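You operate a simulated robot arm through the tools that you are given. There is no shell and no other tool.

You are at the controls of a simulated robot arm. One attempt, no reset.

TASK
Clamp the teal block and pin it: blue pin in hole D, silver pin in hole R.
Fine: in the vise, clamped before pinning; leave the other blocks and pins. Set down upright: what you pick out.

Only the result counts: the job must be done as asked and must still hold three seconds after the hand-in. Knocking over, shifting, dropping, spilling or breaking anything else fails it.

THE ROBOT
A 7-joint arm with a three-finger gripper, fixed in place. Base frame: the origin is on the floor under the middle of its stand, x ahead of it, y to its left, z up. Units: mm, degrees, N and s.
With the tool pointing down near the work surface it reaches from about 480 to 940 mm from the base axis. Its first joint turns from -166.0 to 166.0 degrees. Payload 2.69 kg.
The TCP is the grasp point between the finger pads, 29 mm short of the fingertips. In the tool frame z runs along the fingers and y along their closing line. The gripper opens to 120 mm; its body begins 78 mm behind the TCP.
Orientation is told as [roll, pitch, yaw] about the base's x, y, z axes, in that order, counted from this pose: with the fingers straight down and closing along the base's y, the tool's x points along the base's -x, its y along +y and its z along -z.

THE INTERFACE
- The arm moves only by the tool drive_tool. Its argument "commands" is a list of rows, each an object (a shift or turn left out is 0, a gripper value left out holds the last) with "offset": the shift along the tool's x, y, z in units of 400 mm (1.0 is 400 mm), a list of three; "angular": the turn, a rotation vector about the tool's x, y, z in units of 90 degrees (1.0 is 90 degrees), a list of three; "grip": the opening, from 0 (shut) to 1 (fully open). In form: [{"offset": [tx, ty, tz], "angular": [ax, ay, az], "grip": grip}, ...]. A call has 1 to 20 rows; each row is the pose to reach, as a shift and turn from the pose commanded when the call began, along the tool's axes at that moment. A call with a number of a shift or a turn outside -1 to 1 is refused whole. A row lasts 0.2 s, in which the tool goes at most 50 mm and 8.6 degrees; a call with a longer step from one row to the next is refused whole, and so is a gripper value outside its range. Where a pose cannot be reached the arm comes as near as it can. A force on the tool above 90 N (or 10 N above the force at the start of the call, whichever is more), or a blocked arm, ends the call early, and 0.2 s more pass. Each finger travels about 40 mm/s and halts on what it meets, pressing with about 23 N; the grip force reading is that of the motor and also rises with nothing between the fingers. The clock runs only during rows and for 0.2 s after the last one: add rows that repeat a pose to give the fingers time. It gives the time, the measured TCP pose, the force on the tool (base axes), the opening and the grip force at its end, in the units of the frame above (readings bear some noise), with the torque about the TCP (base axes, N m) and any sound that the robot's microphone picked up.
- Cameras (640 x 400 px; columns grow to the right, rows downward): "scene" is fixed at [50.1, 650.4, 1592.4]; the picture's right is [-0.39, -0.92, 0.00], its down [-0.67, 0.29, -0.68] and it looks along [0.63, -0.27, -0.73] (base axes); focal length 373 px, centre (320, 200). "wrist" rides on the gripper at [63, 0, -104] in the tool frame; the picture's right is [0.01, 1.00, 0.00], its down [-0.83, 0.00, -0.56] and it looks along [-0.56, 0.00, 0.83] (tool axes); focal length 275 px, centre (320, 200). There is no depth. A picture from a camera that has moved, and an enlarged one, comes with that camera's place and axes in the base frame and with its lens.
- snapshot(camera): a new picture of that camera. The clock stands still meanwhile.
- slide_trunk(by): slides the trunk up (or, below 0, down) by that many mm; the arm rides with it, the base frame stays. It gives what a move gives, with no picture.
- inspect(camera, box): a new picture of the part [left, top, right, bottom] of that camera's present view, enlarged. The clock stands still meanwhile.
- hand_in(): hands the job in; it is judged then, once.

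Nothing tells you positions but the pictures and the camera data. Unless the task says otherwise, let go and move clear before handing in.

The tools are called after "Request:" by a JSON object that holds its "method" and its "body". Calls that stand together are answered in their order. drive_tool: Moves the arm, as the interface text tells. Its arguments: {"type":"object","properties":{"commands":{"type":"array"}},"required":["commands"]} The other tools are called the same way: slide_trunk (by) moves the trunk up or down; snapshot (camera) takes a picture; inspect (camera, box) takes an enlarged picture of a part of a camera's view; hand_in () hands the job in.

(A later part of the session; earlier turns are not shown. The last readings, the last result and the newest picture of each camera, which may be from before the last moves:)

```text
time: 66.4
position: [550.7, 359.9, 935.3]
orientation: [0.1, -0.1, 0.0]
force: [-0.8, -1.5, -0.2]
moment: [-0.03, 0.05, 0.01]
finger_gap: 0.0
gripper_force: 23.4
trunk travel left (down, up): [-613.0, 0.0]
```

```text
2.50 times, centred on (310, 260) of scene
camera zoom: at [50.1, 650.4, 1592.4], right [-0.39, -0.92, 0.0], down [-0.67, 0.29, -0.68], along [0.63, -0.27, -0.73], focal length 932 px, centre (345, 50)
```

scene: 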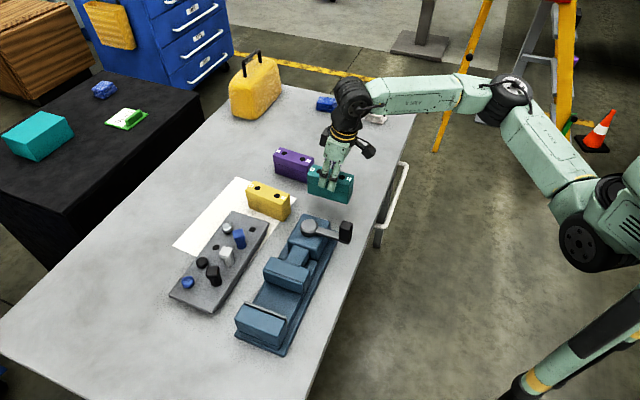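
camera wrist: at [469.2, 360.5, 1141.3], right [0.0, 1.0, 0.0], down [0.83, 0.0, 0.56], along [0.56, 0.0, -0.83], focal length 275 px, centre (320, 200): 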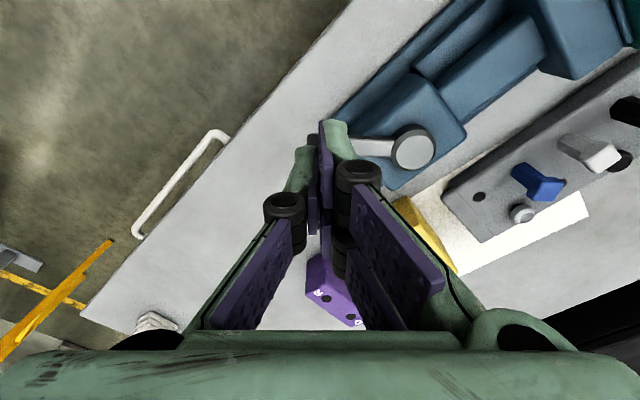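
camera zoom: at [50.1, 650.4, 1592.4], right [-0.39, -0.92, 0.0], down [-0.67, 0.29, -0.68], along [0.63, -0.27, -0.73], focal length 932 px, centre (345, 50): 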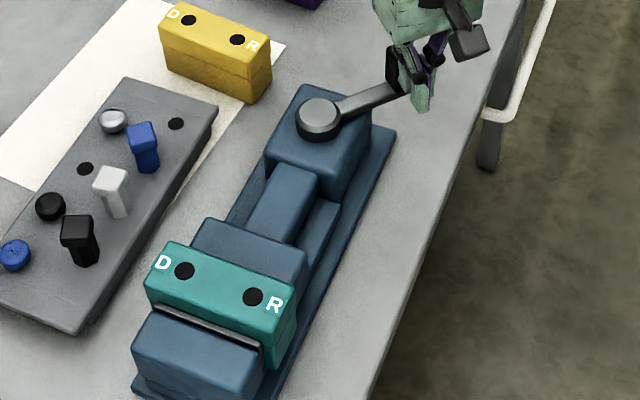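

Request:
{"method": "drive_tool", "body": {"commands": [{"offset": [-0.005, 0, 0]}, {"offset": [-0.01, 0, 0]}, {"offset": [-0.01, 0, 0]}]}}

Request:
{"method": "drive_tool", "body": {"commands": [{"offset": [-0.005, 0, 0]}, {"offset": [-0.01, 0, 0]}, {"offset": [-0.01, 0, 0]}]}}

Request:
{"method": "inspect", "body": {"camera": "scene", "box": [240, 180, 380, 340]}}

```text
time: 67.2
position: [555.1, 360.7, 935.4]
orientation: [0.2, -0.1, 0.1]
force: [-2.0, -0.2, 0.5]
moment: [0.0, -0.01, 0.0]
finger_gap: 0.1
gripper_force: 23.7
trunk travel left (down, up): [-613.0, 0.0]
```

```text
time: 68.0
position: [558.2, 361.0, 936.2]
orientation: [0.1, -0.1, 0.1]
force: [-1.0, -1.1, -0.2]
moment: [0.0, 0.05, 0.0]
finger_gap: 0.0
gripper_force: 23.0
trunk travel left (down, up): [-613.0, 0.0]
```

```text
2.50 times, centred on (310, 260) of scene
camera zoom: at [50.1, 650.4, 1592.4], right [-0.39, -0.92, 0.0], down [-0.67, 0.29, -0.68], along [0.63, -0.27, -0.73], focal length 932 px, centre (345, 50)
```

zoom: 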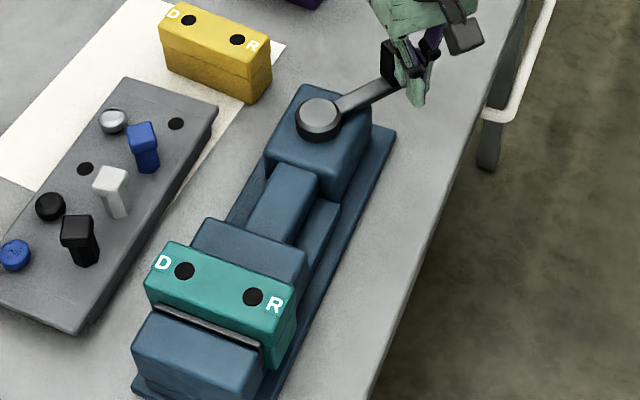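

The lever is following easily with only 1 to 2 N, so the jaw is not tight yet. I'll keep pushing along the arc.

Request:
{"method": "drive_tool", "body": {"commands": [{"offset": [-0.006, 0, 0]}, {"offset": [-0.012, 0.0005, 0]}, {"offset": [-0.018, 0.001, 0]}, {"offset": [-0.018, 0.001, 0]}]}}

Request:
{"method": "inspect", "body": {"camera": "scene", "box": [240, 180, 380, 340]}}

Request:
{"method": "snapshot", "body": {"camera": "wrist"}}

```text
time: 69.0
position: [567.6, 361.5, 936.2]
orientation: [0.1, -0.1, 0.1]
force: [-0.3, 0.7, 0.9]
moment: [-0.02, 0.0, -0.01]
finger_gap: 0.1
gripper_force: 23.3
trunk travel left (down, up): [-613.0, 0.0]
```

```text
2.50 times, centred on (310, 260) of scene
camera zoom: at [50.1, 650.4, 1592.4], right [-0.39, -0.92, 0.0], down [-0.67, 0.29, -0.68], along [0.63, -0.27, -0.73], focal length 932 px, centre (345, 50)
```

zoom: 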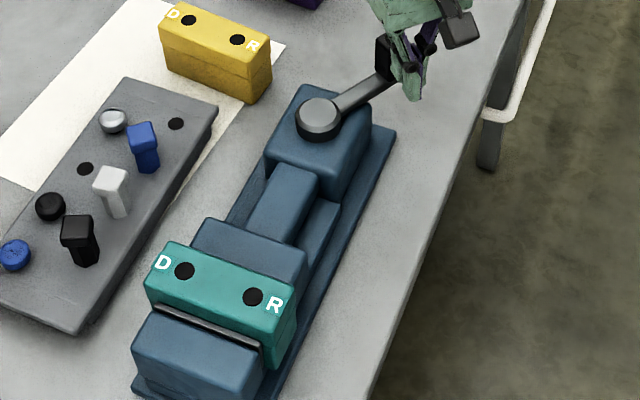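

```text
taken
camera wrist: at [502.7, 361.2, 1039.4], right [-0.01, 1.0, 0.0], down [0.83, 0.0, 0.56], along [0.56, 0.0, -0.83], focal length 275 px, centre (320, 200)
```

wrist: 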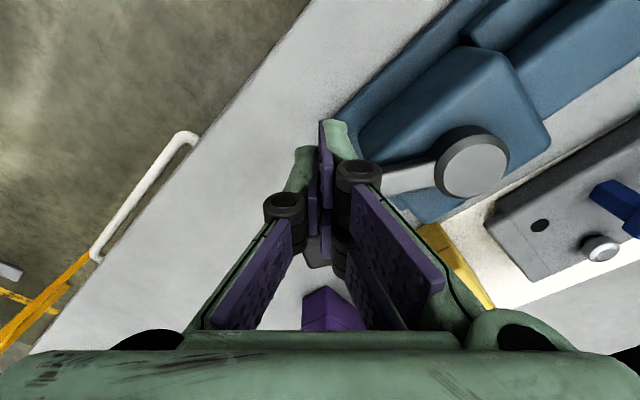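

The lever turns almost freely while the jaw and block no longer move, so the jaw is already against the block. I'll turn the lever further toward its end to build up the clamp, following the arc about the hub with the tool.

Request:
{"method": "drive_tool", "body": {"commands": [{"offset": [-0.0148, -0.0012, 0], "angular": [0, 0, -0.0417]}, {"offset": [-0.0295, -0.0021, 0], "angular": [0, 0, -0.0833]}, {"offset": [-0.0445, -0.0013, 0], "angular": [0, 0, -0.125]}, {"offset": [-0.0592, -0.0003, 0], "angular": [0, 0, -0.1667]}, {"offset": [-0.0592, -0.0003, 0], "angular": [0, 0, -0.1667]}]}}

Request:
{"method": "inspect", "body": {"camera": "scene", "box": [240, 180, 380, 340]}}

```text
time: 70.2
position: [588.9, 361.0, 935.9]
orientation: [0.1, -0.1, 15.1]
force: [-0.1, -0.3, 0.0]
moment: [-0.02, -0.01, 0.02]
finger_gap: 0.0
gripper_force: 22.9
trunk travel left (down, up): [-613.0, 0.0]
```

```text
2.50 times, centred on (310, 260) of scene
camera zoom: at [50.1, 650.4, 1592.4], right [-0.39, -0.92, 0.0], down [-0.67, 0.29, -0.68], along [0.63, -0.27, -0.73], focal length 932 px, centre (345, 50)
```

zoom: 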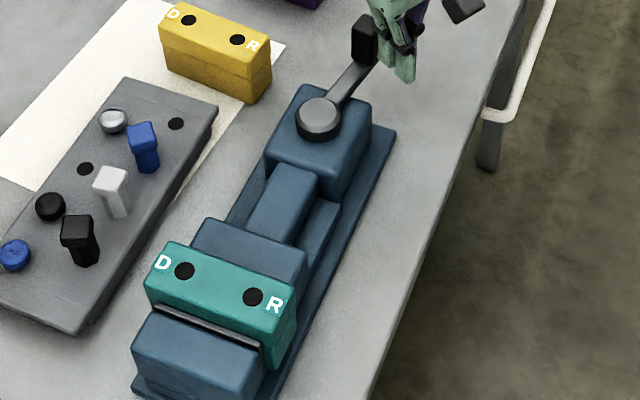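

The lever has swung well round, to about 86 degrees in total, with almost no resistance. I'll continue to find its end stop.

Request:
{"method": "drive_tool", "body": {"commands": [{"offset": [-0.0148, -0.0012, 0], "angular": [0, 0, -0.0417]}, {"offset": [-0.0295, -0.0021, 0], "angular": [0, 0, -0.0833]}, {"offset": [-0.0445, -0.0013, 0], "angular": [0, 0, -0.125]}, {"offset": [-0.0592, -0.0003, 0], "angular": [0, 0, -0.1667]}, {"offset": [-0.0592, -0.0003, 0], "angular": [0, 0, -0.1667]}]}}

Request:
{"method": "inspect", "body": {"camera": "scene", "box": [240, 180, 380, 340]}}

Request:
{"method": "snapshot", "body": {"camera": "wrist"}}

```text
time: 71.4
position: [602.3, 360.0, 936.8]
orientation: [-0.4, 1.2, 30.7]
force: [-67.0, -55.6, -15.4]
moment: [-0.68, 0.69, 0.47]
finger_gap: 0.0
gripper_force: 23.5
trunk travel left (down, up): [-613.0, 0.0]
```

```text
2.50 times, centred on (310, 260) of scene
camera zoom: at [50.1, 650.4, 1592.4], right [-0.39, -0.92, 0.0], down [-0.67, 0.29, -0.68], along [0.63, -0.27, -0.73], focal length 932 px, centre (345, 50)
```

zoom: 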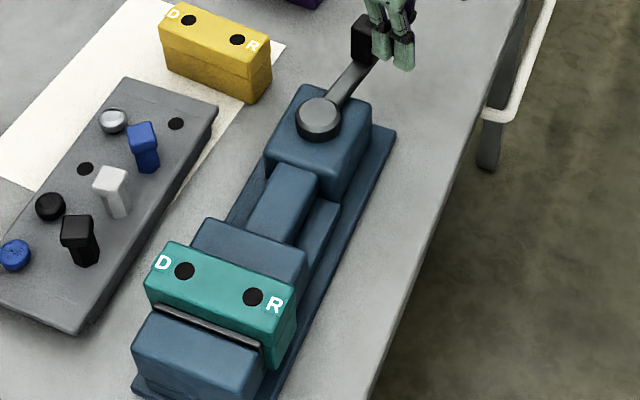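

```text
taken
camera wrist: at [549.9, 330.4, 1041.4], right [-0.52, 0.86, -0.01], down [0.72, 0.44, 0.54], along [0.46, 0.27, -0.84], focal length 275 px, centre (320, 200)
```

wrist: 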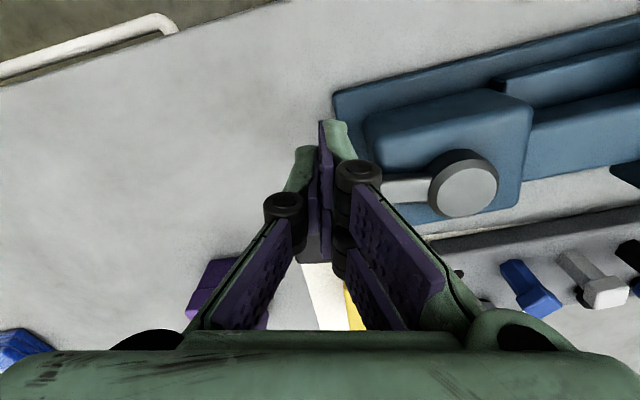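

The lever is now hard against its end stop after about 90 degrees of turn, and the jaw is closed on the block. I'll back off and rise to see whether everything stays put.

Request:
{"method": "drive_tool", "body": {"commands": [{"offset": [0.02, 0, 0]}, {"offset": [0.05, -0.01, 0]}, {"offset": [0.07, -0.02, 0]}, {"offset": [0.07, -0.02, -0.08]}, {"offset": [0.07, -0.02, -0.18]}, {"offset": [0.07, -0.02, -0.28]}, {"offset": [0.07, -0.02, -0.28]}]}}

Request:
{"method": "inspect", "body": {"camera": "scene", "box": [240, 180, 380, 340]}}

Request:
{"method": "inspect", "body": {"camera": "scene", "box": [250, 260, 320, 330]}}

```text
time: 73.0
position: [592.6, 347.2, 1047.9]
orientation: [0.1, -0.2, 30.1]
force: [-0.3, 1.1, 0.1]
moment: [-0.01, -0.01, -0.03]
finger_gap: 0.0
gripper_force: 22.6
trunk travel left (down, up): [-613.0, 0.0]
```

```text
2.50 times, centred on (310, 260) of scene
camera zoom: at [50.1, 650.4, 1592.4], right [-0.39, -0.92, 0.0], down [-0.67, 0.29, -0.68], along [0.63, -0.27, -0.73], focal length 932 px, centre (345, 50)
```

zoom: 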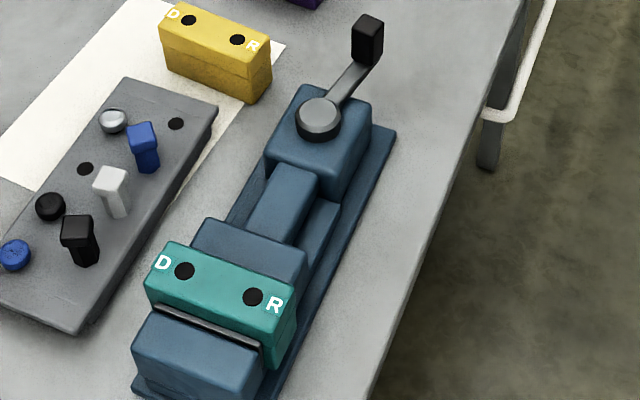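

```text
5.71 times, centred on (285, 295) of scene
camera zoom: at [50.1, 650.4, 1592.4], right [-0.39, -0.92, 0.0], down [-0.67, 0.29, -0.68], along [0.63, -0.27, -0.73], focal length 2131 px, centre (520, -343)
```

zoom: 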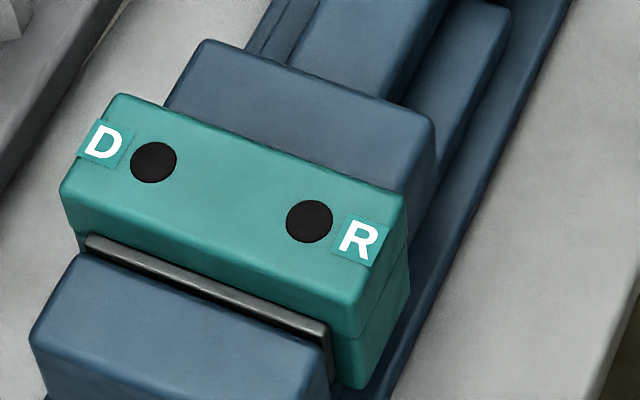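

The lever stays at its end and the block sits tight against the plate. Next come the pins. I'll move the wrist camera over the tray.

Request:
{"method": "drive_tool", "body": {"commands": [{"offset": [-0.0255, 0.0668, 0], "angular": [0, 0, -0.0214], "grip": 0.2}, {"offset": [-0.051, 0.1336, 0], "angular": [0, 0, -0.0428], "grip": 0.4}, {"offset": [-0.0765, 0.2, 0], "angular": [0, 0, -0.064], "grip": 0.6}, {"offset": [-0.102, 0.267, 0], "angular": [0, 0, -0.0855], "grip": 0.8}, {"offset": [-0.1275, 0.334, 0.02], "angular": [0, 0, -0.107], "grip": 1.0}, {"offset": [-0.153, 0.4, 0.04], "angular": [0, 0, -0.128], "grip": 1.0}, {"offset": [-0.1785, 0.4675, 0.08], "angular": [0, 0, -0.15], "grip": 1.0}, {"offset": [-0.204, 0.5343, 0.12], "angular": [0, 0, -0.171], "grip": 1.0}, {"offset": [-0.204, 0.5343, 0.12], "angular": [0, 0, -0.171], "grip": 1.0}, {"offset": [-0.204, 0.5343, 0.12], "angular": [0, 0, -0.171], "grip": 1.0}]}}

Request:
{"method": "snapshot", "body": {"camera": "wrist"}}

Request:
{"method": "inspect", "body": {"camera": "wrist", "box": [200, 60, 460, 240]}}

```text
time: 75.2
position: [556.2, 571.6, 999.8]
orientation: [0.0, -0.1, 45.5]
force: [0.3, -0.6, 0.1]
moment: [0.04, -0.03, -0.01]
finger_gap: 119.9
gripper_force: 0.2
trunk travel left (down, up): [-613.0, 0.0]
```

```text
taken
camera wrist: at [511.1, 527.0, 1103.0], right [-0.72, 0.7, 0.0], down [0.58, 0.59, 0.56], along [0.39, 0.4, -0.83], focal length 275 px, centre (320, 200)
```

wrist: 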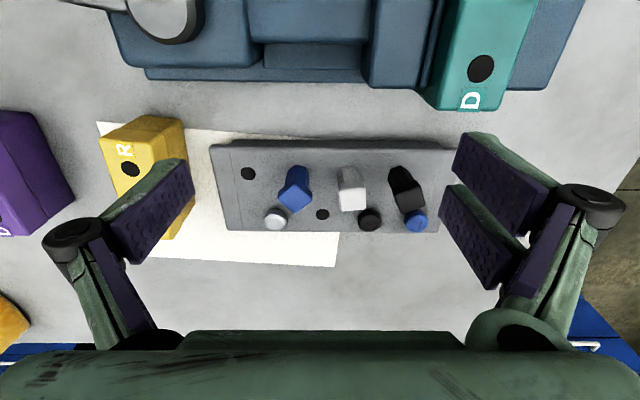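

```text
2.22 times, centred on (330, 150) of wrist
camera zoom: at [511.1, 527.0, 1103.0], right [-0.72, 0.7, 0.0], down [0.58, 0.59, 0.56], along [0.39, 0.4, -0.83], focal length 612 px, centre (298, 311)
```

zoom: 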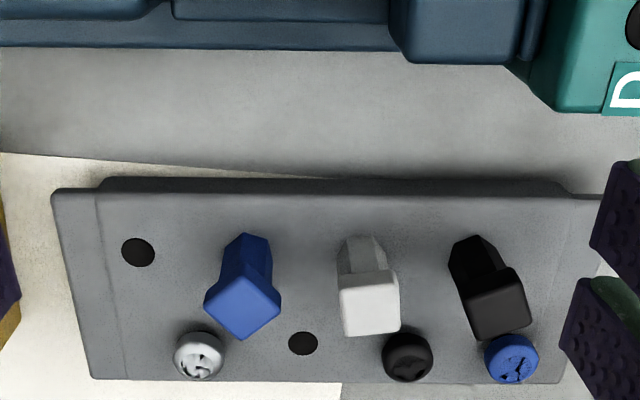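

The pins stand in the tray's near row at about 55 mm spacing, and the blue head is turned roughly 45 degrees to the others. I'll enlarge the pins.

Request:
{"method": "inspect", "body": {"camera": "wrist", "box": [265, 150, 385, 240]}}

Request:
{"method": "inspect", "body": {"camera": "scene", "box": [200, 215, 270, 295]}}

Request:
{"method": "snapshot", "body": {"camera": "scene"}}

```text
4.44 times, centred on (325, 195) of wrist
camera zoom: at [511.1, 527.0, 1103.0], right [-0.72, 0.7, 0.0], down [0.58, 0.59, 0.56], along [0.39, 0.4, -0.83], focal length 1224 px, centre (298, 222)
```

zoom: 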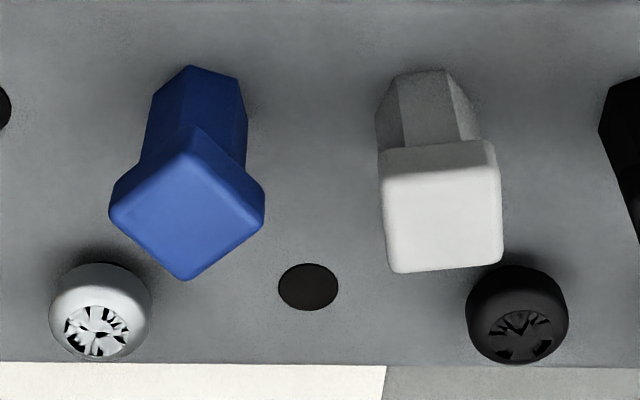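

```text
5.00 times, centred on (235, 255) of scene
camera zoom: at [50.1, 650.4, 1592.4], right [-0.39, -0.92, 0.0], down [-0.67, 0.29, -0.68], along [0.63, -0.27, -0.73], focal length 1865 px, centre (745, -75)
```

zoom: 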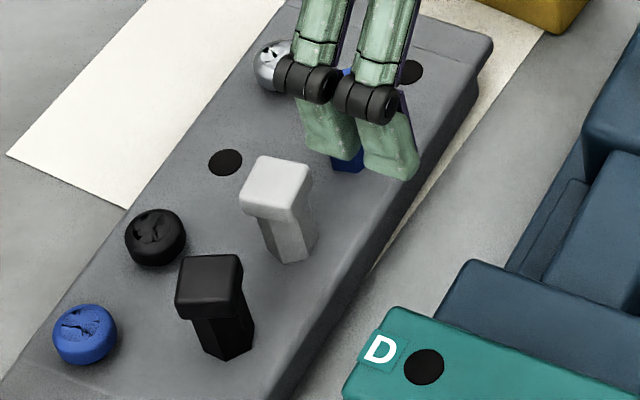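

```text
taken
```

scene: 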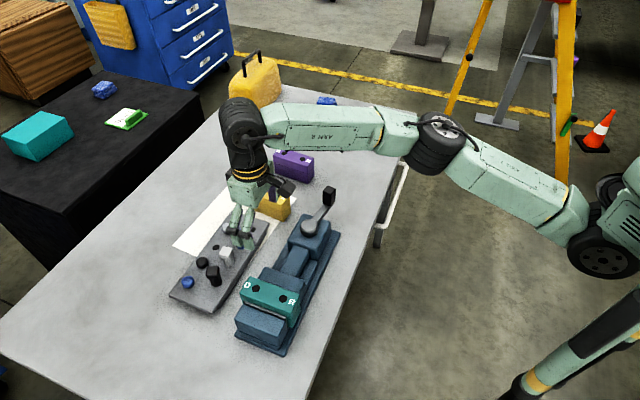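

The pins have square heads about 25 mm wide on hexagonal bodies. The blue one is near [630, 613.5], top about z 882, turned so its faces lie along the base axes. The silver one is near [591, 653], turned about 8.5 degrees from the tray. I'll move over the blue pin, turn to yaw −2 and narrow the fingers to 38 mm.

Request:
{"method": "drive_tool", "body": {"commands": [{"offset": [-0.03, -0.0086, 0.0], "angular": [0, 0, 0.075], "grip": 0.32}, {"offset": [-0.0587, -0.0171, 0.0], "angular": [0, 0, 0.15], "grip": 0.32}, {"offset": [-0.088, -0.0257, 0.02], "angular": [0, 0, 0.225], "grip": 0.32}, {"offset": [-0.1173, -0.0343, 0.04], "angular": [0, 0, 0.3], "grip": 0.32}, {"offset": [-0.1466, -0.0429, 0.07], "angular": [0, 0, 0.375], "grip": 0.32}, {"offset": [-0.176, -0.0514, 0.1], "angular": [0, 0, 0.45], "grip": 0.32}, {"offset": [-0.2053, -0.06, 0.1225], "angular": [0, 0, 0.524], "grip": 0.32}, {"offset": [-0.2053, -0.06, 0.1225], "angular": [0, 0, 0.524], "grip": 0.32}, {"offset": [-0.2053, -0.06, 0.1225], "angular": [0, 0, 0.524], "grip": 0.32}]}}

Request:
{"method": "snapshot", "body": {"camera": "wrist"}}

Request:
{"method": "inspect", "body": {"camera": "wrist", "box": [240, 60, 400, 220]}}

```text
time: 77.2
position: [616.9, 591.4, 949.0]
orientation: [0.1, -0.1, -1.8]
force: [0.0, 0.6, 0.1]
moment: [0.03, 0.01, 0.02]
finger_gap: 38.4
gripper_force: 0.1
out of reach, approached as far as the arm can: row 5, 6, 7, 8, 9
trunk travel left (down, up): [-613.0, 0.0]
```

```text
taken
camera wrist: at [553.4, 592.9, 1052.3], right [0.03, 1.0, 0.0], down [0.83, -0.02, 0.56], along [0.56, -0.01, -0.83], focal length 275 px, centre (320, 200)
```

wrist: 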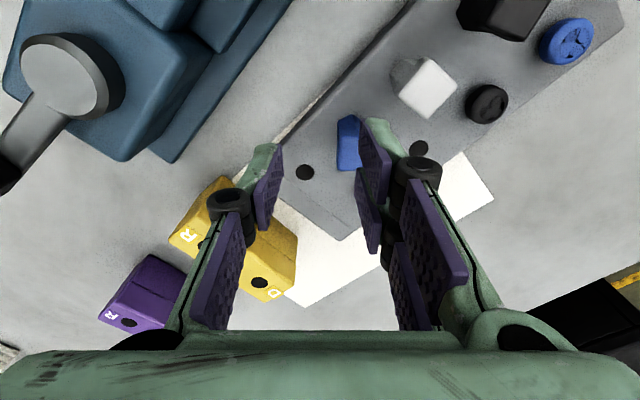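

```text
2.50 times, centred on (320, 140) of wrist
camera zoom: at [553.4, 592.9, 1052.3], right [0.03, 1.0, 0.0], down [0.83, -0.02, 0.56], along [0.56, -0.01, -0.83], focal length 688 px, centre (320, 350)
```

zoom: 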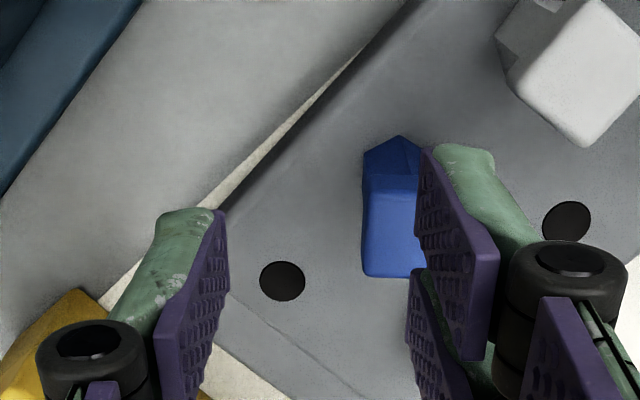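

At yaw −2 the arm stops about 25 mm short. As with the block, tilting about the closing axis gains reach and keeps the pads flat on the head's sides, so I'll tilt 12 degrees.

Request:
{"method": "drive_tool", "body": {"commands": [{"offset": [0, 0, 0], "angular": [0, -0.067, 0]}, {"offset": [-0.01, 0.019, 0], "angular": [0, -0.1333, 0]}, {"offset": [-0.0215, 0.0383, 0], "angular": [0, -0.1333, 0]}, {"offset": [-0.0322, 0.0575, 0], "angular": [0, -0.1333, 0]}, {"offset": [-0.0322, 0.0575, 0], "angular": [0, -0.1333, 0]}]}}

Request:
{"method": "snapshot", "body": {"camera": "wrist"}}

Request:
{"method": "inspect", "body": {"camera": "wrist", "box": [240, 40, 400, 200]}}

```text
time: 78.4
position: [630.7, 611.9, 949.5]
orientation: [0.1, -12.1, -1.7]
force: [0.2, 0.2, 0.1]
moment: [-0.01, -0.02, 0.01]
finger_gap: 38.6
gripper_force: 0.1
trunk travel left (down, up): [-613.0, 0.0]
```

```text
taken
camera wrist: at [546.9, 615.6, 1036.7], right [0.03, 1.0, 0.0], down [0.7, -0.02, 0.72], along [0.72, -0.02, -0.7], focal length 275 px, centre (320, 200)
```

wrist: 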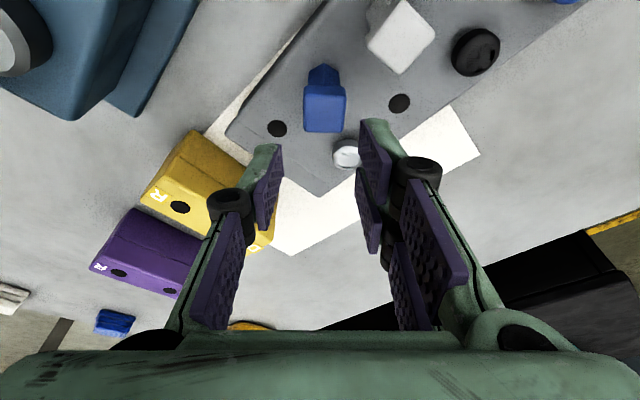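

```text
2.50 times, centred on (320, 120) of wrist
camera zoom: at [546.9, 615.6, 1036.7], right [0.03, 1.0, 0.0], down [0.7, -0.02, 0.72], along [0.72, -0.02, -0.7], focal length 688 px, centre (320, 400)
```

zoom: 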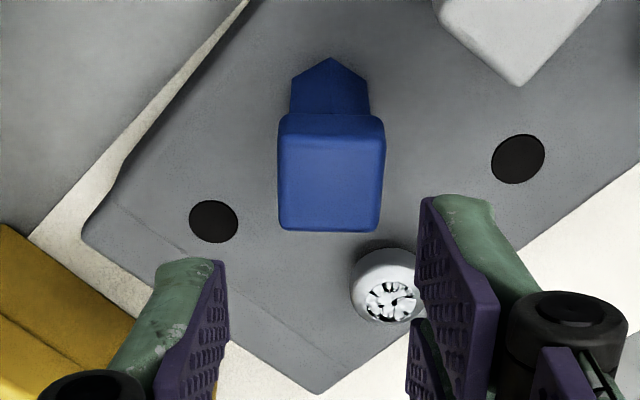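

The blue head is square to the fingers now and about 2.6 mm to one side. I'll correct that and descend halfway for a closer check.

Request:
{"method": "drive_tool", "body": {"commands": [{"offset": [-0.002, 0.0065, 0.02]}, {"offset": [0.004, 0.0065, 0.045]}, {"offset": [0.0106, 0.0065, 0.0743]}, {"offset": [0.0106, 0.0065, 0.0743]}]}}

Request:
{"method": "inspect", "body": {"camera": "wrist", "box": [240, 60, 420, 240]}}

Request:
{"method": "inspect", "body": {"camera": "scene", "box": [190, 200, 290, 310]}}

```text
time: 79.4
position: [632.8, 615.5, 917.3]
orientation: [0.1, -12.1, -1.7]
force: [0.8, 0.0, 0.3]
moment: [0.01, 0.04, -0.01]
finger_gap: 38.2
gripper_force: 0.1
trunk travel left (down, up): [-613.0, 0.0]
```

```text
2.22 times, centred on (330, 150) of wrist
camera zoom: at [548.4, 618.1, 1006.5], right [0.03, 1.0, 0.0], down [0.7, -0.02, 0.72], along [0.72, -0.02, -0.7], focal length 612 px, centre (298, 311)
```

zoom: 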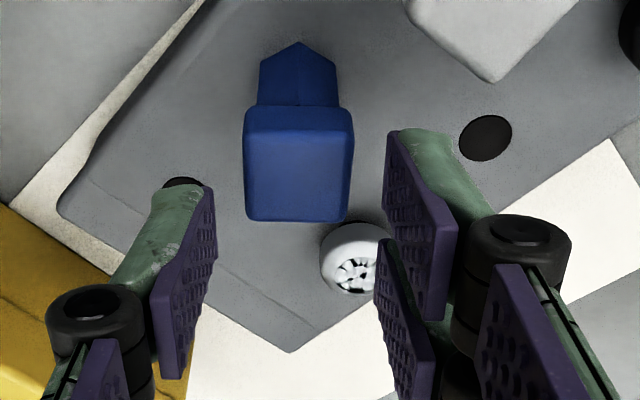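

```text
3.64 times, centred on (240, 255) of scene
camera zoom: at [50.1, 650.4, 1592.4], right [-0.39, -0.92, 0.0], down [-0.67, 0.29, -0.68], along [0.63, -0.27, -0.73], focal length 1356 px, centre (611, 0)
```

zoom: 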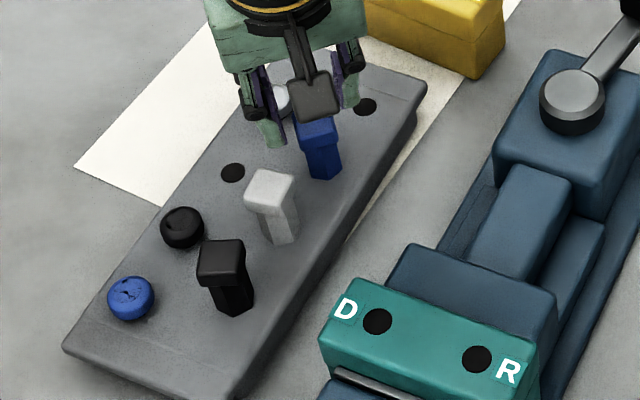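

It's centred. I'll descend the rest of the way and close on the head.

Request:
{"method": "drive_tool", "body": {"commands": [{"offset": [0.0057, 0, 0.0269]}, {"offset": [0.0114, 0, 0.0538]}, {"offset": [0.0172, 0, 0.0807]}, {"offset": [0.0172, 0, 0.0807]}, {"offset": [0.0172, 0, 0.0807], "grip": 0.2}, {"offset": [0.0172, 0, 0.0807], "grip": 0.1}, {"offset": [0.0172, 0, 0.0807], "grip": 0.1}, {"offset": [0.0172, 0, 0.0807], "grip": 0.1}, {"offset": [0.0172, 0, 0.0807], "grip": 0.1}]}}

Request:
{"method": "inspect", "body": {"camera": "wrist", "box": [220, 60, 420, 260]}}

Request:
{"method": "inspect", "body": {"camera": "scene", "box": [190, 200, 290, 310]}}

```text
time: 81.4
position: [631.7, 615.6, 885.3]
orientation: [0.2, -12.1, -1.8]
force: [-0.5, -0.1, -0.6]
moment: [0.02, 0.02, -0.06]
finger_gap: 24.8
gripper_force: 22.8
trunk travel left (down, up): [-613.0, 0.0]
```

```text
2.00 times, centred on (320, 160) of wrist
camera zoom: at [548.4, 618.4, 973.4], right [0.03, 1.0, 0.0], down [0.7, -0.02, 0.72], along [0.72, -0.02, -0.7], focal length 551 px, centre (320, 280)
```

zoom: 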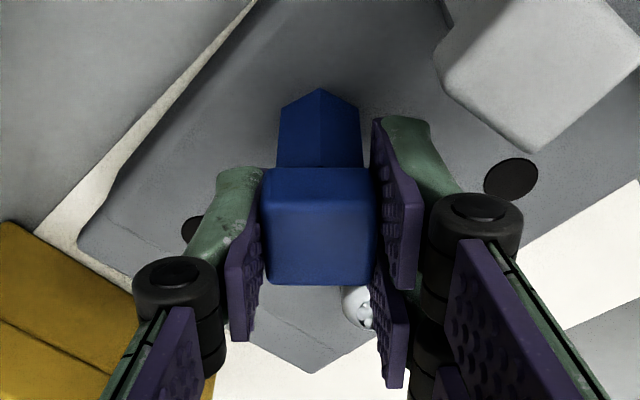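

```text
3.64 times, centred on (240, 255) of scene
camera zoom: at [50.1, 650.4, 1592.4], right [-0.39, -0.92, 0.0], down [-0.67, 0.29, -0.68], along [0.63, -0.27, -0.73], focal length 1356 px, centre (611, 0)
```

zoom: 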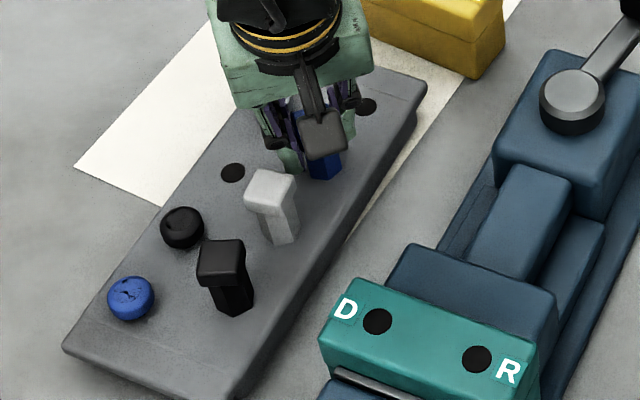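

The blue head is gripped (24.8 mm). I'll lift it straight up slowly out of the tray.

Request:
{"method": "drive_tool", "body": {"commands": [{"offset": [-0.003, 0, -0.0147]}, {"offset": [-0.0062, 0, -0.0293]}, {"offset": [-0.0094, 0, -0.044]}, {"offset": [-0.0125, 0, -0.0587]}, {"offset": [-0.0156, 0, -0.0733]}, {"offset": [-0.0187, 0, -0.088]}, {"offset": [-0.0218, 0, -0.1027]}, {"offset": [-0.025, 0, -0.1174]}, {"offset": [-0.0281, 0, -0.132]}, {"offset": [-0.0312, 0, -0.1467]}, {"offset": [-0.0312, 0, -0.1467]}]}}

Request:
{"method": "inspect", "body": {"camera": "wrist", "box": [220, 60, 420, 260]}}

Request:
{"method": "inspect", "body": {"camera": "scene", "box": [190, 190, 290, 300]}}

```text
time: 83.8
position: [631.9, 612.6, 944.7]
orientation: [0.2, -12.1, -1.7]
force: [1.2, 0.7, -0.9]
moment: [0.0, -0.03, 0.01]
finger_gap: 24.9
gripper_force: 22.7
trunk travel left (down, up): [-613.0, 0.0]
```

```text
2.00 times, centred on (320, 160) of wrist
camera zoom: at [547.9, 615.6, 1032.9], right [0.03, 1.0, 0.0], down [0.7, -0.02, 0.72], along [0.72, -0.02, -0.7], focal length 551 px, centre (320, 280)
```

zoom: 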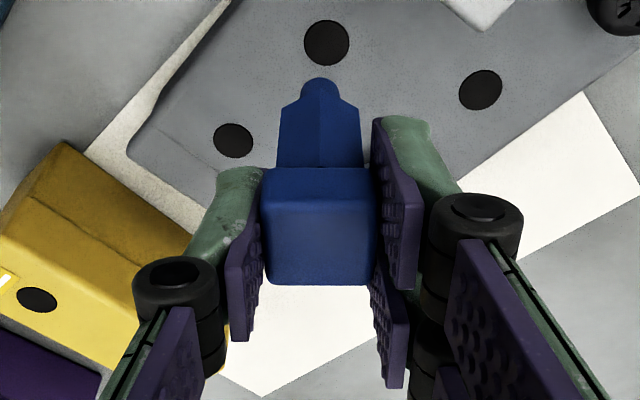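

```text
3.64 times, centred on (240, 245) of scene
camera zoom: at [50.1, 650.4, 1592.4], right [-0.39, -0.92, 0.0], down [-0.67, 0.29, -0.68], along [0.63, -0.27, -0.73], focal length 1356 px, centre (611, 36)
```

zoom: 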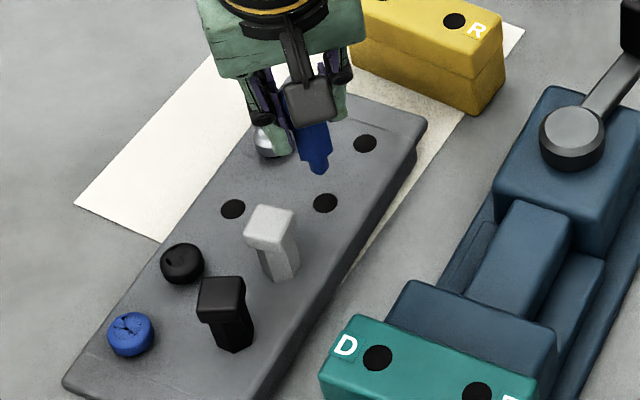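

The blue pin is out: it has a hex body with a thinner round shaft about 21 mm long below it. I'll rise and carry it to above hole D (about [456, 618]), turning about the vertical back to yaw 45 with the pin kept upright.

Request:
{"method": "drive_tool", "body": {"commands": [{"offset": [0.0196, 0.0001, -0.025], "angular": [-0.0054, 0, -0.0255]}, {"offset": [0.0392, 0.0002, -0.05], "angular": [-0.0109, 0, -0.0511]}, {"offset": [0.0784, 0.0003, -0.0754], "angular": [-0.0217, 0, -0.1022]}, {"offset": [0.1176, 0.0005, -0.1005], "angular": [-0.0326, 0, -0.1532]}, {"offset": [0.1568, 0.0006, -0.1257], "angular": [-0.0434, 0, -0.2043]}, {"offset": [0.196, 0.0008, -0.1508], "angular": [-0.0543, 0, -0.2554]}, {"offset": [0.2352, 0.0009, -0.1759], "angular": [-0.0652, 0, -0.3065]}, {"offset": [0.2744, 0.001, -0.2011], "angular": [-0.076, 0, -0.3576]}, {"offset": [0.3136, 0.0012, -0.2262], "angular": [-0.0869, 0, -0.4086]}, {"offset": [0.3528, 0.0014, -0.24], "angular": [-0.0977, 0, -0.4597]}, {"offset": [0.392, 0.0015, -0.2513], "angular": [-0.1086, 0, -0.5108]}, {"offset": [0.392, 0.0015, -0.2513], "angular": [-0.1086, 0, -0.5108]}]}}

Request:
{"method": "snapshot", "body": {"camera": "wrist"}}

Request:
{"method": "inspect", "body": {"camera": "scene", "box": [210, 200, 330, 340]}}

```text
time: 86.4
position: [458.4, 621.2, 1011.3]
orientation: [-0.1, -12.0, 45.4]
force: [0.3, 0.3, -0.6]
moment: [-0.02, 0.0, 0.01]
finger_gap: 25.1
gripper_force: 22.9
trunk travel left (down, up): [-613.0, 0.0]
```

```text
taken
camera wrist: at [399.3, 561.8, 1098.9], right [-0.71, 0.7, 0.0], down [0.49, 0.5, 0.72], along [0.5, 0.51, -0.7], focal length 275 px, centre (320, 200)
```

wrist: 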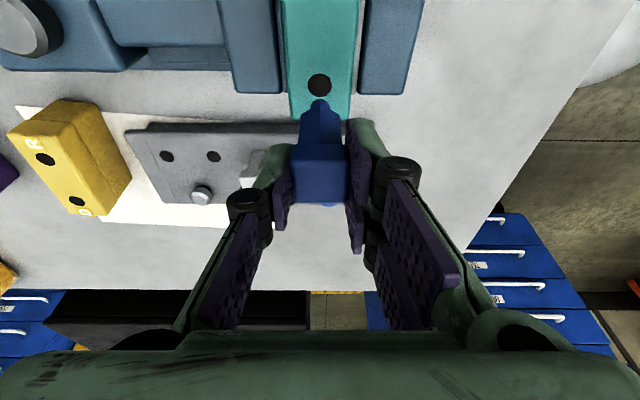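

```text
2.86 times, centred on (270, 270) of scene
camera zoom: at [50.1, 650.4, 1592.4], right [-0.39, -0.92, 0.0], down [-0.67, 0.29, -0.68], along [0.63, -0.27, -0.73], focal length 1066 px, centre (463, 0)
```

zoom: 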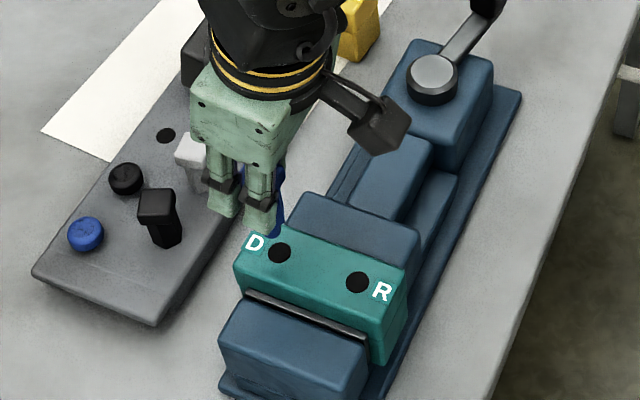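

The hole D shows just beyond the pin's tip in this view. I'll enlarge it to compute the offset.

Request:
{"method": "inspect", "body": {"camera": "wrist", "box": [270, 0, 370, 210]}}

Request:
{"method": "inspect", "body": {"camera": "wrist", "box": [260, 50, 380, 130]}}

```text
1.90 times, centred on (320, 105) of wrist
camera zoom: at [399.3, 561.8, 1098.9], right [-0.71, 0.7, 0.0], down [0.49, 0.5, 0.72], along [0.5, 0.51, -0.7], focal length 524 px, centre (320, 381)
```

zoom: 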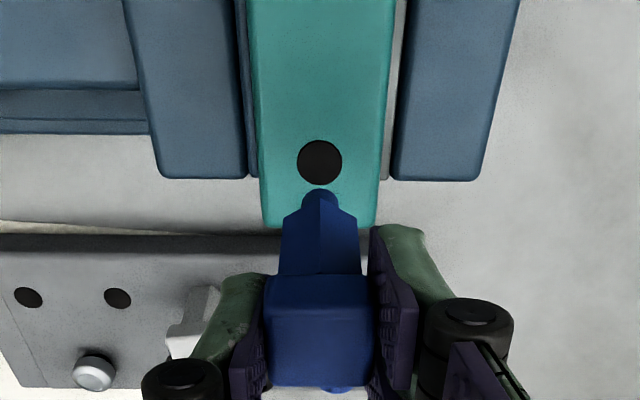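

```text
5.00 times, centred on (320, 90) of wrist
camera zoom: at [399.3, 561.8, 1098.9], right [-0.71, 0.7, 0.0], down [0.49, 0.5, 0.72], along [0.5, 0.51, -0.7], focal length 1376 px, centre (320, 750)
```

zoom: 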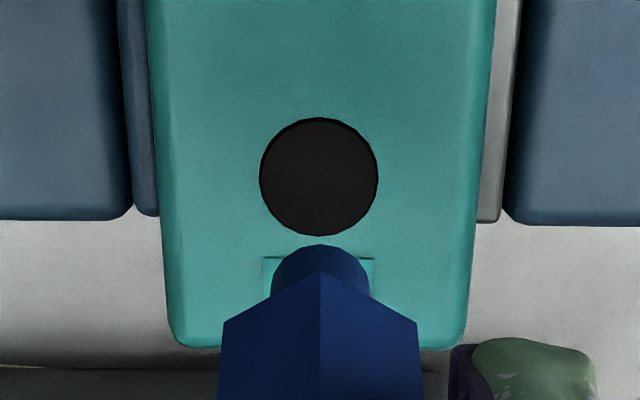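

The hole is 16 mm wide, the shaft about 11 mm, and they look aligned to within a couple of millimetres. I'll lower until the tip is just above the block and compare them at nearly the same height.

Request:
{"method": "drive_tool", "body": {"commands": [{"offset": [0.0048, 0, 0.0228]}, {"offset": [0.0097, 0, 0.0457]}, {"offset": [0.0145, 0, 0.0685]}, {"offset": [0.0145, 0, 0.0685]}]}}

Request:
{"method": "inspect", "body": {"camera": "wrist", "box": [260, 50, 380, 130]}}

Request:
{"method": "inspect", "body": {"camera": "scene", "box": [230, 230, 320, 320]}}

```text
time: 87.4
position: [457.7, 621.4, 982.5]
orientation: [0.1, -12.1, 45.2]
force: [-0.1, -0.1, -0.3]
moment: [0.02, 0.01, 0.01]
finger_gap: 24.7
gripper_force: 22.6
trunk travel left (down, up): [-613.0, 0.0]
```

```text
5.00 times, centred on (320, 90) of wrist
camera zoom: at [399.5, 562.3, 1071.0], right [-0.71, 0.7, 0.0], down [0.49, 0.5, 0.72], along [0.5, 0.51, -0.7], focal length 1376 px, centre (320, 750)
```

zoom: 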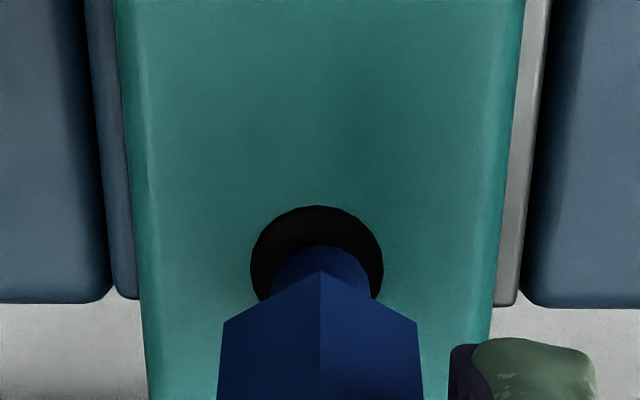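

```text
4.44 times, centred on (275, 275) of scene
camera zoom: at [50.1, 650.4, 1592.4], right [-0.39, -0.92, 0.0], down [-0.67, 0.29, -0.68], along [0.63, -0.27, -0.73], focal length 1658 px, centre (520, -133)
```

zoom: 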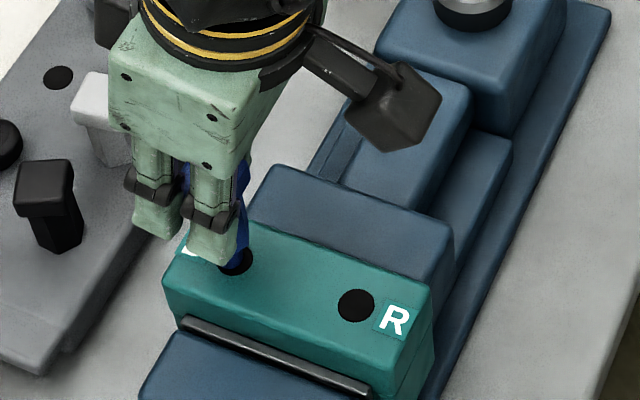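

The tip and hole are concentric to within about 1 mm. I'll lower further in steps and check the force.

Request:
{"method": "drive_tool", "body": {"commands": [{"offset": [0.0016, -0.0005, 0.0073]}, {"offset": [0.0031, -0.001, 0.0147]}, {"offset": [0.0052, -0.001, 0.0245]}, {"offset": [0.0052, -0.001, 0.0245]}]}}

Request:
{"method": "inspect", "body": {"camera": "wrist", "box": [260, 50, 380, 130]}}

```text
time: 88.4
position: [458.9, 620.0, 972.4]
orientation: [0.0, -12.2, 45.3]
force: [-0.6, 0.1, -0.7]
moment: [-0.05, 0.04, -0.03]
finger_gap: 24.9
gripper_force: 22.6
trunk travel left (down, up): [-613.0, 0.0]
```

```text
5.00 times, centred on (320, 90) of wrist
camera zoom: at [399.7, 561.7, 1061.1], right [-0.71, 0.7, 0.0], down [0.49, 0.5, 0.72], along [0.5, 0.51, -0.7], focal length 1376 px, centre (320, 750)
```

zoom: 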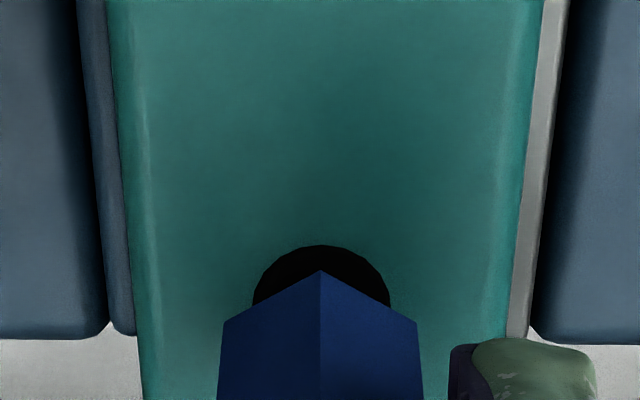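

The shaft has entered the hole without force. I'll continue down gently.

Request:
{"method": "drive_tool", "body": {"commands": [{"offset": [0.0019, 0, 0.009]}, {"offset": [0.0038, 0, 0.018]}, {"offset": [0.0057, 0, 0.0269]}, {"offset": [0.0057, 0, 0.0269]}]}}

Request:
{"method": "inspect", "body": {"camera": "wrist", "box": [260, 50, 380, 130]}}

Request:
{"method": "drive_tool", "body": {"commands": [{"offset": [0.0005, 0, 0.0024]}, {"offset": [0.001, 0, 0.0049]}, {"offset": [0.001, 0, 0.0049]}]}}

```text
time: 89.4
position: [459.6, 620.4, 961.8]
orientation: [0.0, -12.1, 45.3]
force: [0.5, -0.8, 1.5]
moment: [-0.02, 0.07, 0.03]
finger_gap: 24.7
gripper_force: 22.9
trunk travel left (down, up): [-613.0, 0.0]
```

```text
5.00 times, centred on (320, 90) of wrist
camera zoom: at [399.7, 561.6, 1050.2], right [-0.71, 0.7, 0.0], down [0.49, 0.5, 0.72], along [0.5, 0.51, -0.7], focal length 1376 px, centre (320, 750)
```

zoom: 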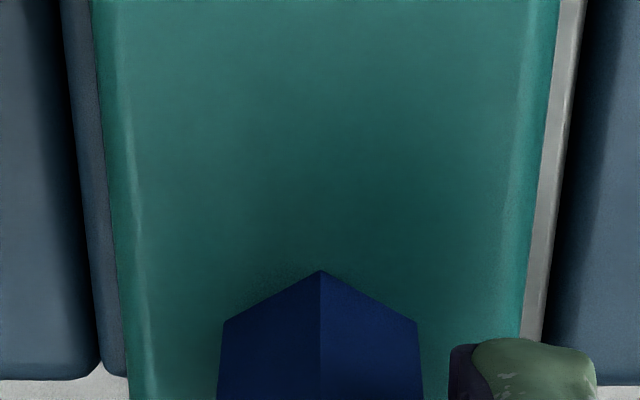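

```text
time: 90.2
position: [459.7, 621.0, 962.0]
orientation: [0.1, -12.3, 45.2]
force: [0.7, 0.9, 16.1]
moment: [-0.07, 0.06, 0.01]
finger_gap: 25.1
gripper_force: 23.0
trunk travel left (down, up): [-613.0, 0.0]
```

It seated with 16 N of contact force. I'll ease off, open and rise clear.

Request:
{"method": "drive_tool", "body": {"commands": [{"offset": [-0.001, 0, -0.0045]}, {"offset": [-0.001, 0, -0.0045], "grip": 0.25}, {"offset": [-0.001, 0, -0.0045], "grip": 0.33}, {"offset": [-0.001, 0, -0.0045], "grip": 0.33}, {"offset": [-0.001, 0, -0.0045], "grip": 0.33}, {"offset": [-0.01, 0, -0.047], "grip": 0.33}, {"offset": [-0.021, 0, -0.1], "grip": 0.33}, {"offset": [-0.032, 0, -0.15], "grip": 0.33}, {"offset": [-0.032, 0, -0.15], "grip": 0.33}]}}

Request:
{"method": "snapshot", "body": {"camera": "wrist"}}

Request:
{"method": "inspect", "body": {"camera": "scene", "box": [210, 200, 330, 340]}}

```text
time: 92.2
position: [458.1, 620.0, 1022.0]
orientation: [-0.1, -12.1, 45.3]
force: [0.2, 0.3, -0.4]
moment: [0.02, 0.02, 0.03]
finger_gap: 39.5
gripper_force: 0.0
trunk travel left (down, up): [-613.0, 0.0]
```

```text
taken
camera wrist: at [399.4, 561.3, 1109.4], right [-0.71, 0.7, 0.0], down [0.49, 0.5, 0.72], along [0.5, 0.51, -0.7], focal length 275 px, centre (320, 200)
```

wrist: 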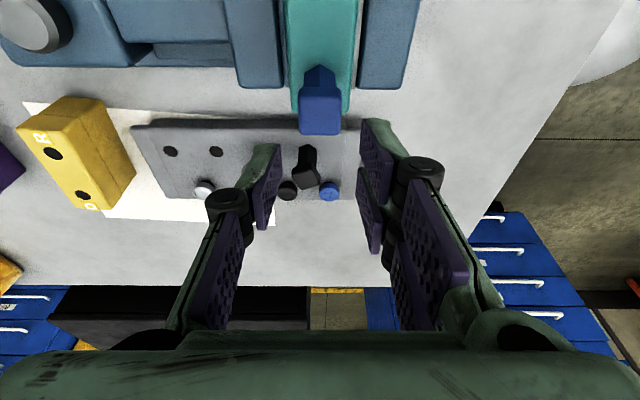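

```text
2.86 times, centred on (270, 270) of scene
camera zoom: at [50.1, 650.4, 1592.4], right [-0.39, -0.92, 0.0], down [-0.67, 0.29, -0.68], along [0.63, -0.27, -0.73], focal length 1066 px, centre (463, 0)
```

zoom: 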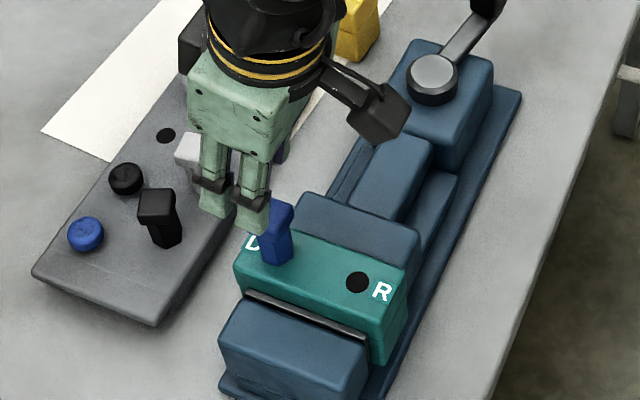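

The blue pin stands upright in hole D. Next is the silver pin, near [591.5, 654] with its head turned to about yaw 54. I'll straighten the tool and move above it.

Request:
{"method": "drive_tool", "body": {"commands": [{"offset": [-0.032, -0.022, 0.026], "angular": [0, 0.0167, 0]}, {"offset": [-0.064, -0.0443, 0.0526], "angular": [0, 0.0333, 0]}, {"offset": [-0.096, -0.0664, 0.0789], "angular": [0, 0.05, 0]}, {"offset": [-0.128, -0.0886, 0.1052], "angular": [0, 0.0667, 0]}, {"offset": [-0.16, -0.1107, 0.1315], "angular": [0, 0.0833, 0]}, {"offset": [-0.192, -0.1329, 0.1578], "angular": [0, 0.1, 0]}, {"offset": [-0.2243, -0.155, 0.1841], "angular": [0, 0.1167, 0]}, {"offset": [-0.2563, -0.1772, 0.2104], "angular": [0, 0.1333, 0]}, {"offset": [-0.2563, -0.1772, 0.2104], "angular": [0, 0.1333, 0]}]}}

Request:
{"method": "drive_tool", "body": {"commands": [{"angular": [0, 0, -0.048]}, {"angular": [0, 0, -0.096]}, {"angular": [0, 0, -0.096]}]}}

Request:
{"method": "snapshot", "body": {"camera": "wrist"}}

Request:
{"method": "inspect", "body": {"camera": "wrist", "box": [230, 60, 410, 240]}}

```text
time: 94.2
position: [569.3, 618.1, 954.8]
orientation: [0.0, -0.2, 45.2]
force: [-0.5, 0.0, -0.1]
moment: [-0.01, -0.01, -0.01]
finger_gap: 39.7
gripper_force: 0.0
out of reach, approached as far as the arm can: row 6, 7, 8, 9
trunk travel left (down, up): [-613.0, 0.0]
```

```text
time: 95.0
position: [568.9, 617.6, 954.9]
orientation: [-0.1, -0.1, 54.0]
force: [0.4, 0.9, 0.0]
moment: [-0.01, 0.02, 0.01]
finger_gap: 39.5
gripper_force: 0.1
trunk travel left (down, up): [-613.0, 0.0]
```

```text
taken
camera wrist: at [531.9, 567.5, 1058.3], right [-0.81, 0.58, 0.0], down [0.48, 0.67, 0.56], along [0.33, 0.45, -0.83], focal length 275 px, centre (320, 200)
```

wrist: 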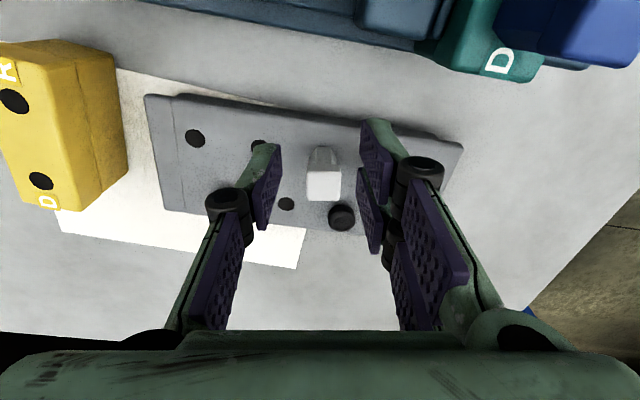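

```text
2.22 times, centred on (320, 150) of wrist
camera zoom: at [531.9, 567.5, 1058.3], right [-0.81, 0.58, 0.0], down [0.48, 0.67, 0.56], along [0.33, 0.45, -0.83], focal length 612 px, centre (320, 311)
```

zoom: 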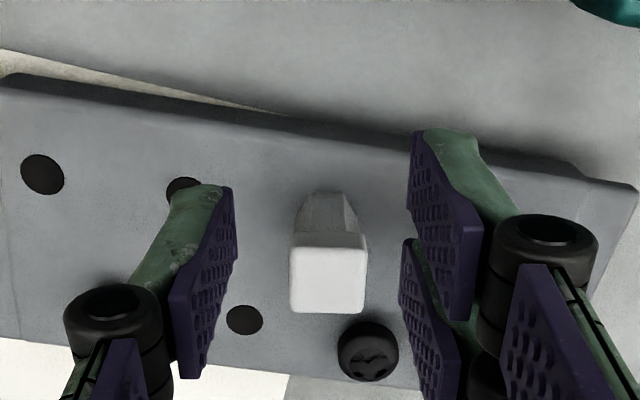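

The vertical tool is 43 mm short here, so I'll tilt 15 degrees about the closing axis again and move over the silver pin.

Request:
{"method": "drive_tool", "body": {"commands": [{"offset": [-0.01, 0.001, 0], "angular": [0, -0.06, 0]}, {"offset": [-0.03, 0.003, 0], "angular": [0, -0.12, 0]}, {"offset": [-0.06, 0.005, 0], "angular": [0, -0.1667, 0]}, {"offset": [-0.09, 0.0068, 0], "angular": [0, -0.1667, 0]}, {"offset": [-0.1083, 0.0068, 0], "angular": [0, -0.1667, 0]}, {"offset": [-0.1083, 0.0068, 0], "angular": [0, -0.1667, 0]}]}}

Request:
{"method": "inspect", "body": {"camera": "wrist", "box": [230, 30, 410, 210]}}

```text
time: 96.4
position: [592.9, 654.3, 955.8]
orientation: [0.0, -15.1, 54.1]
force: [0.6, -0.4, -0.3]
moment: [0.0, 0.0, -0.02]
finger_gap: 39.6
gripper_force: 0.1
trunk travel left (down, up): [-613.0, 0.0]
```

```text
2.22 times, centred on (320, 120) of wrist
camera zoom: at [540.9, 584.1, 1038.5], right [-0.81, 0.58, 0.0], down [0.38, 0.53, 0.75], along [0.44, 0.61, -0.66], focal length 612 px, centre (320, 378)
```

zoom: 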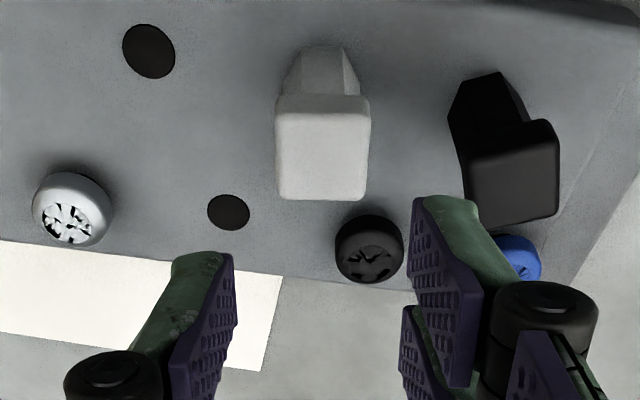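

I'm aligned over the silver pin to within 1 mm. I'll descend onto the head and grip.

Request:
{"method": "drive_tool", "body": {"commands": [{"offset": [0.0093, 0.0005, 0.0332]}, {"offset": [0.0187, 0.001, 0.0664]}, {"offset": [0.028, 0.0015, 0.0996]}, {"offset": [0.0374, 0.0015, 0.1328]}, {"offset": [0.0467, 0.0015, 0.166]}, {"offset": [0.0467, 0.0015, 0.166]}]}}

Request:
{"method": "inspect", "body": {"camera": "wrist", "box": [220, 60, 420, 260]}}

Request:
{"method": "inspect", "body": {"camera": "scene", "box": [180, 200, 290, 310]}}

```text
time: 97.8
position: [592.3, 654.2, 885.6]
orientation: [0.1, -15.1, 54.0]
force: [-0.1, 0.5, -0.3]
moment: [0.0, 0.0, 0.03]
finger_gap: 39.8
gripper_force: 0.1
trunk travel left (down, up): [-613.0, 0.0]
```

```text
2.00 times, centred on (320, 160) of wrist
camera zoom: at [539.8, 583.9, 969.1], right [-0.81, 0.58, 0.0], down [0.38, 0.53, 0.75], along [0.44, 0.61, -0.66], focal length 551 px, centre (320, 280)
```

zoom: 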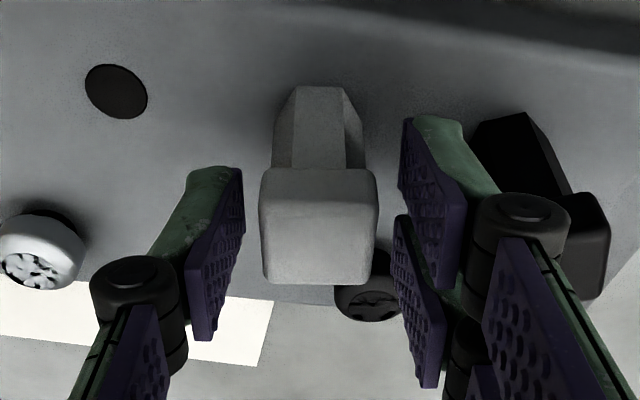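

```text
3.64 times, centred on (235, 255) of scene
camera zoom: at [50.1, 650.4, 1592.4], right [-0.39, -0.92, 0.0], down [-0.67, 0.29, -0.68], along [0.63, -0.27, -0.73], focal length 1356 px, centre (629, 0)
```

zoom: 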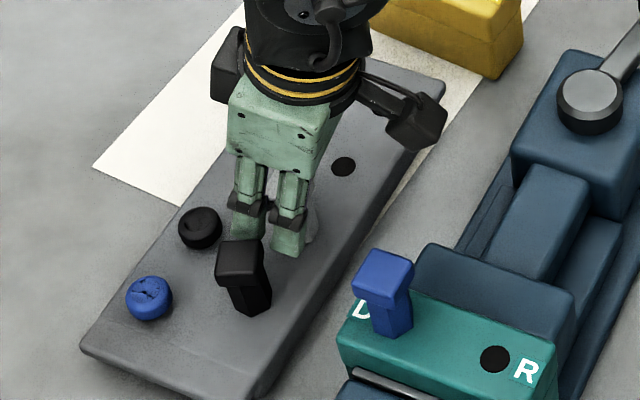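

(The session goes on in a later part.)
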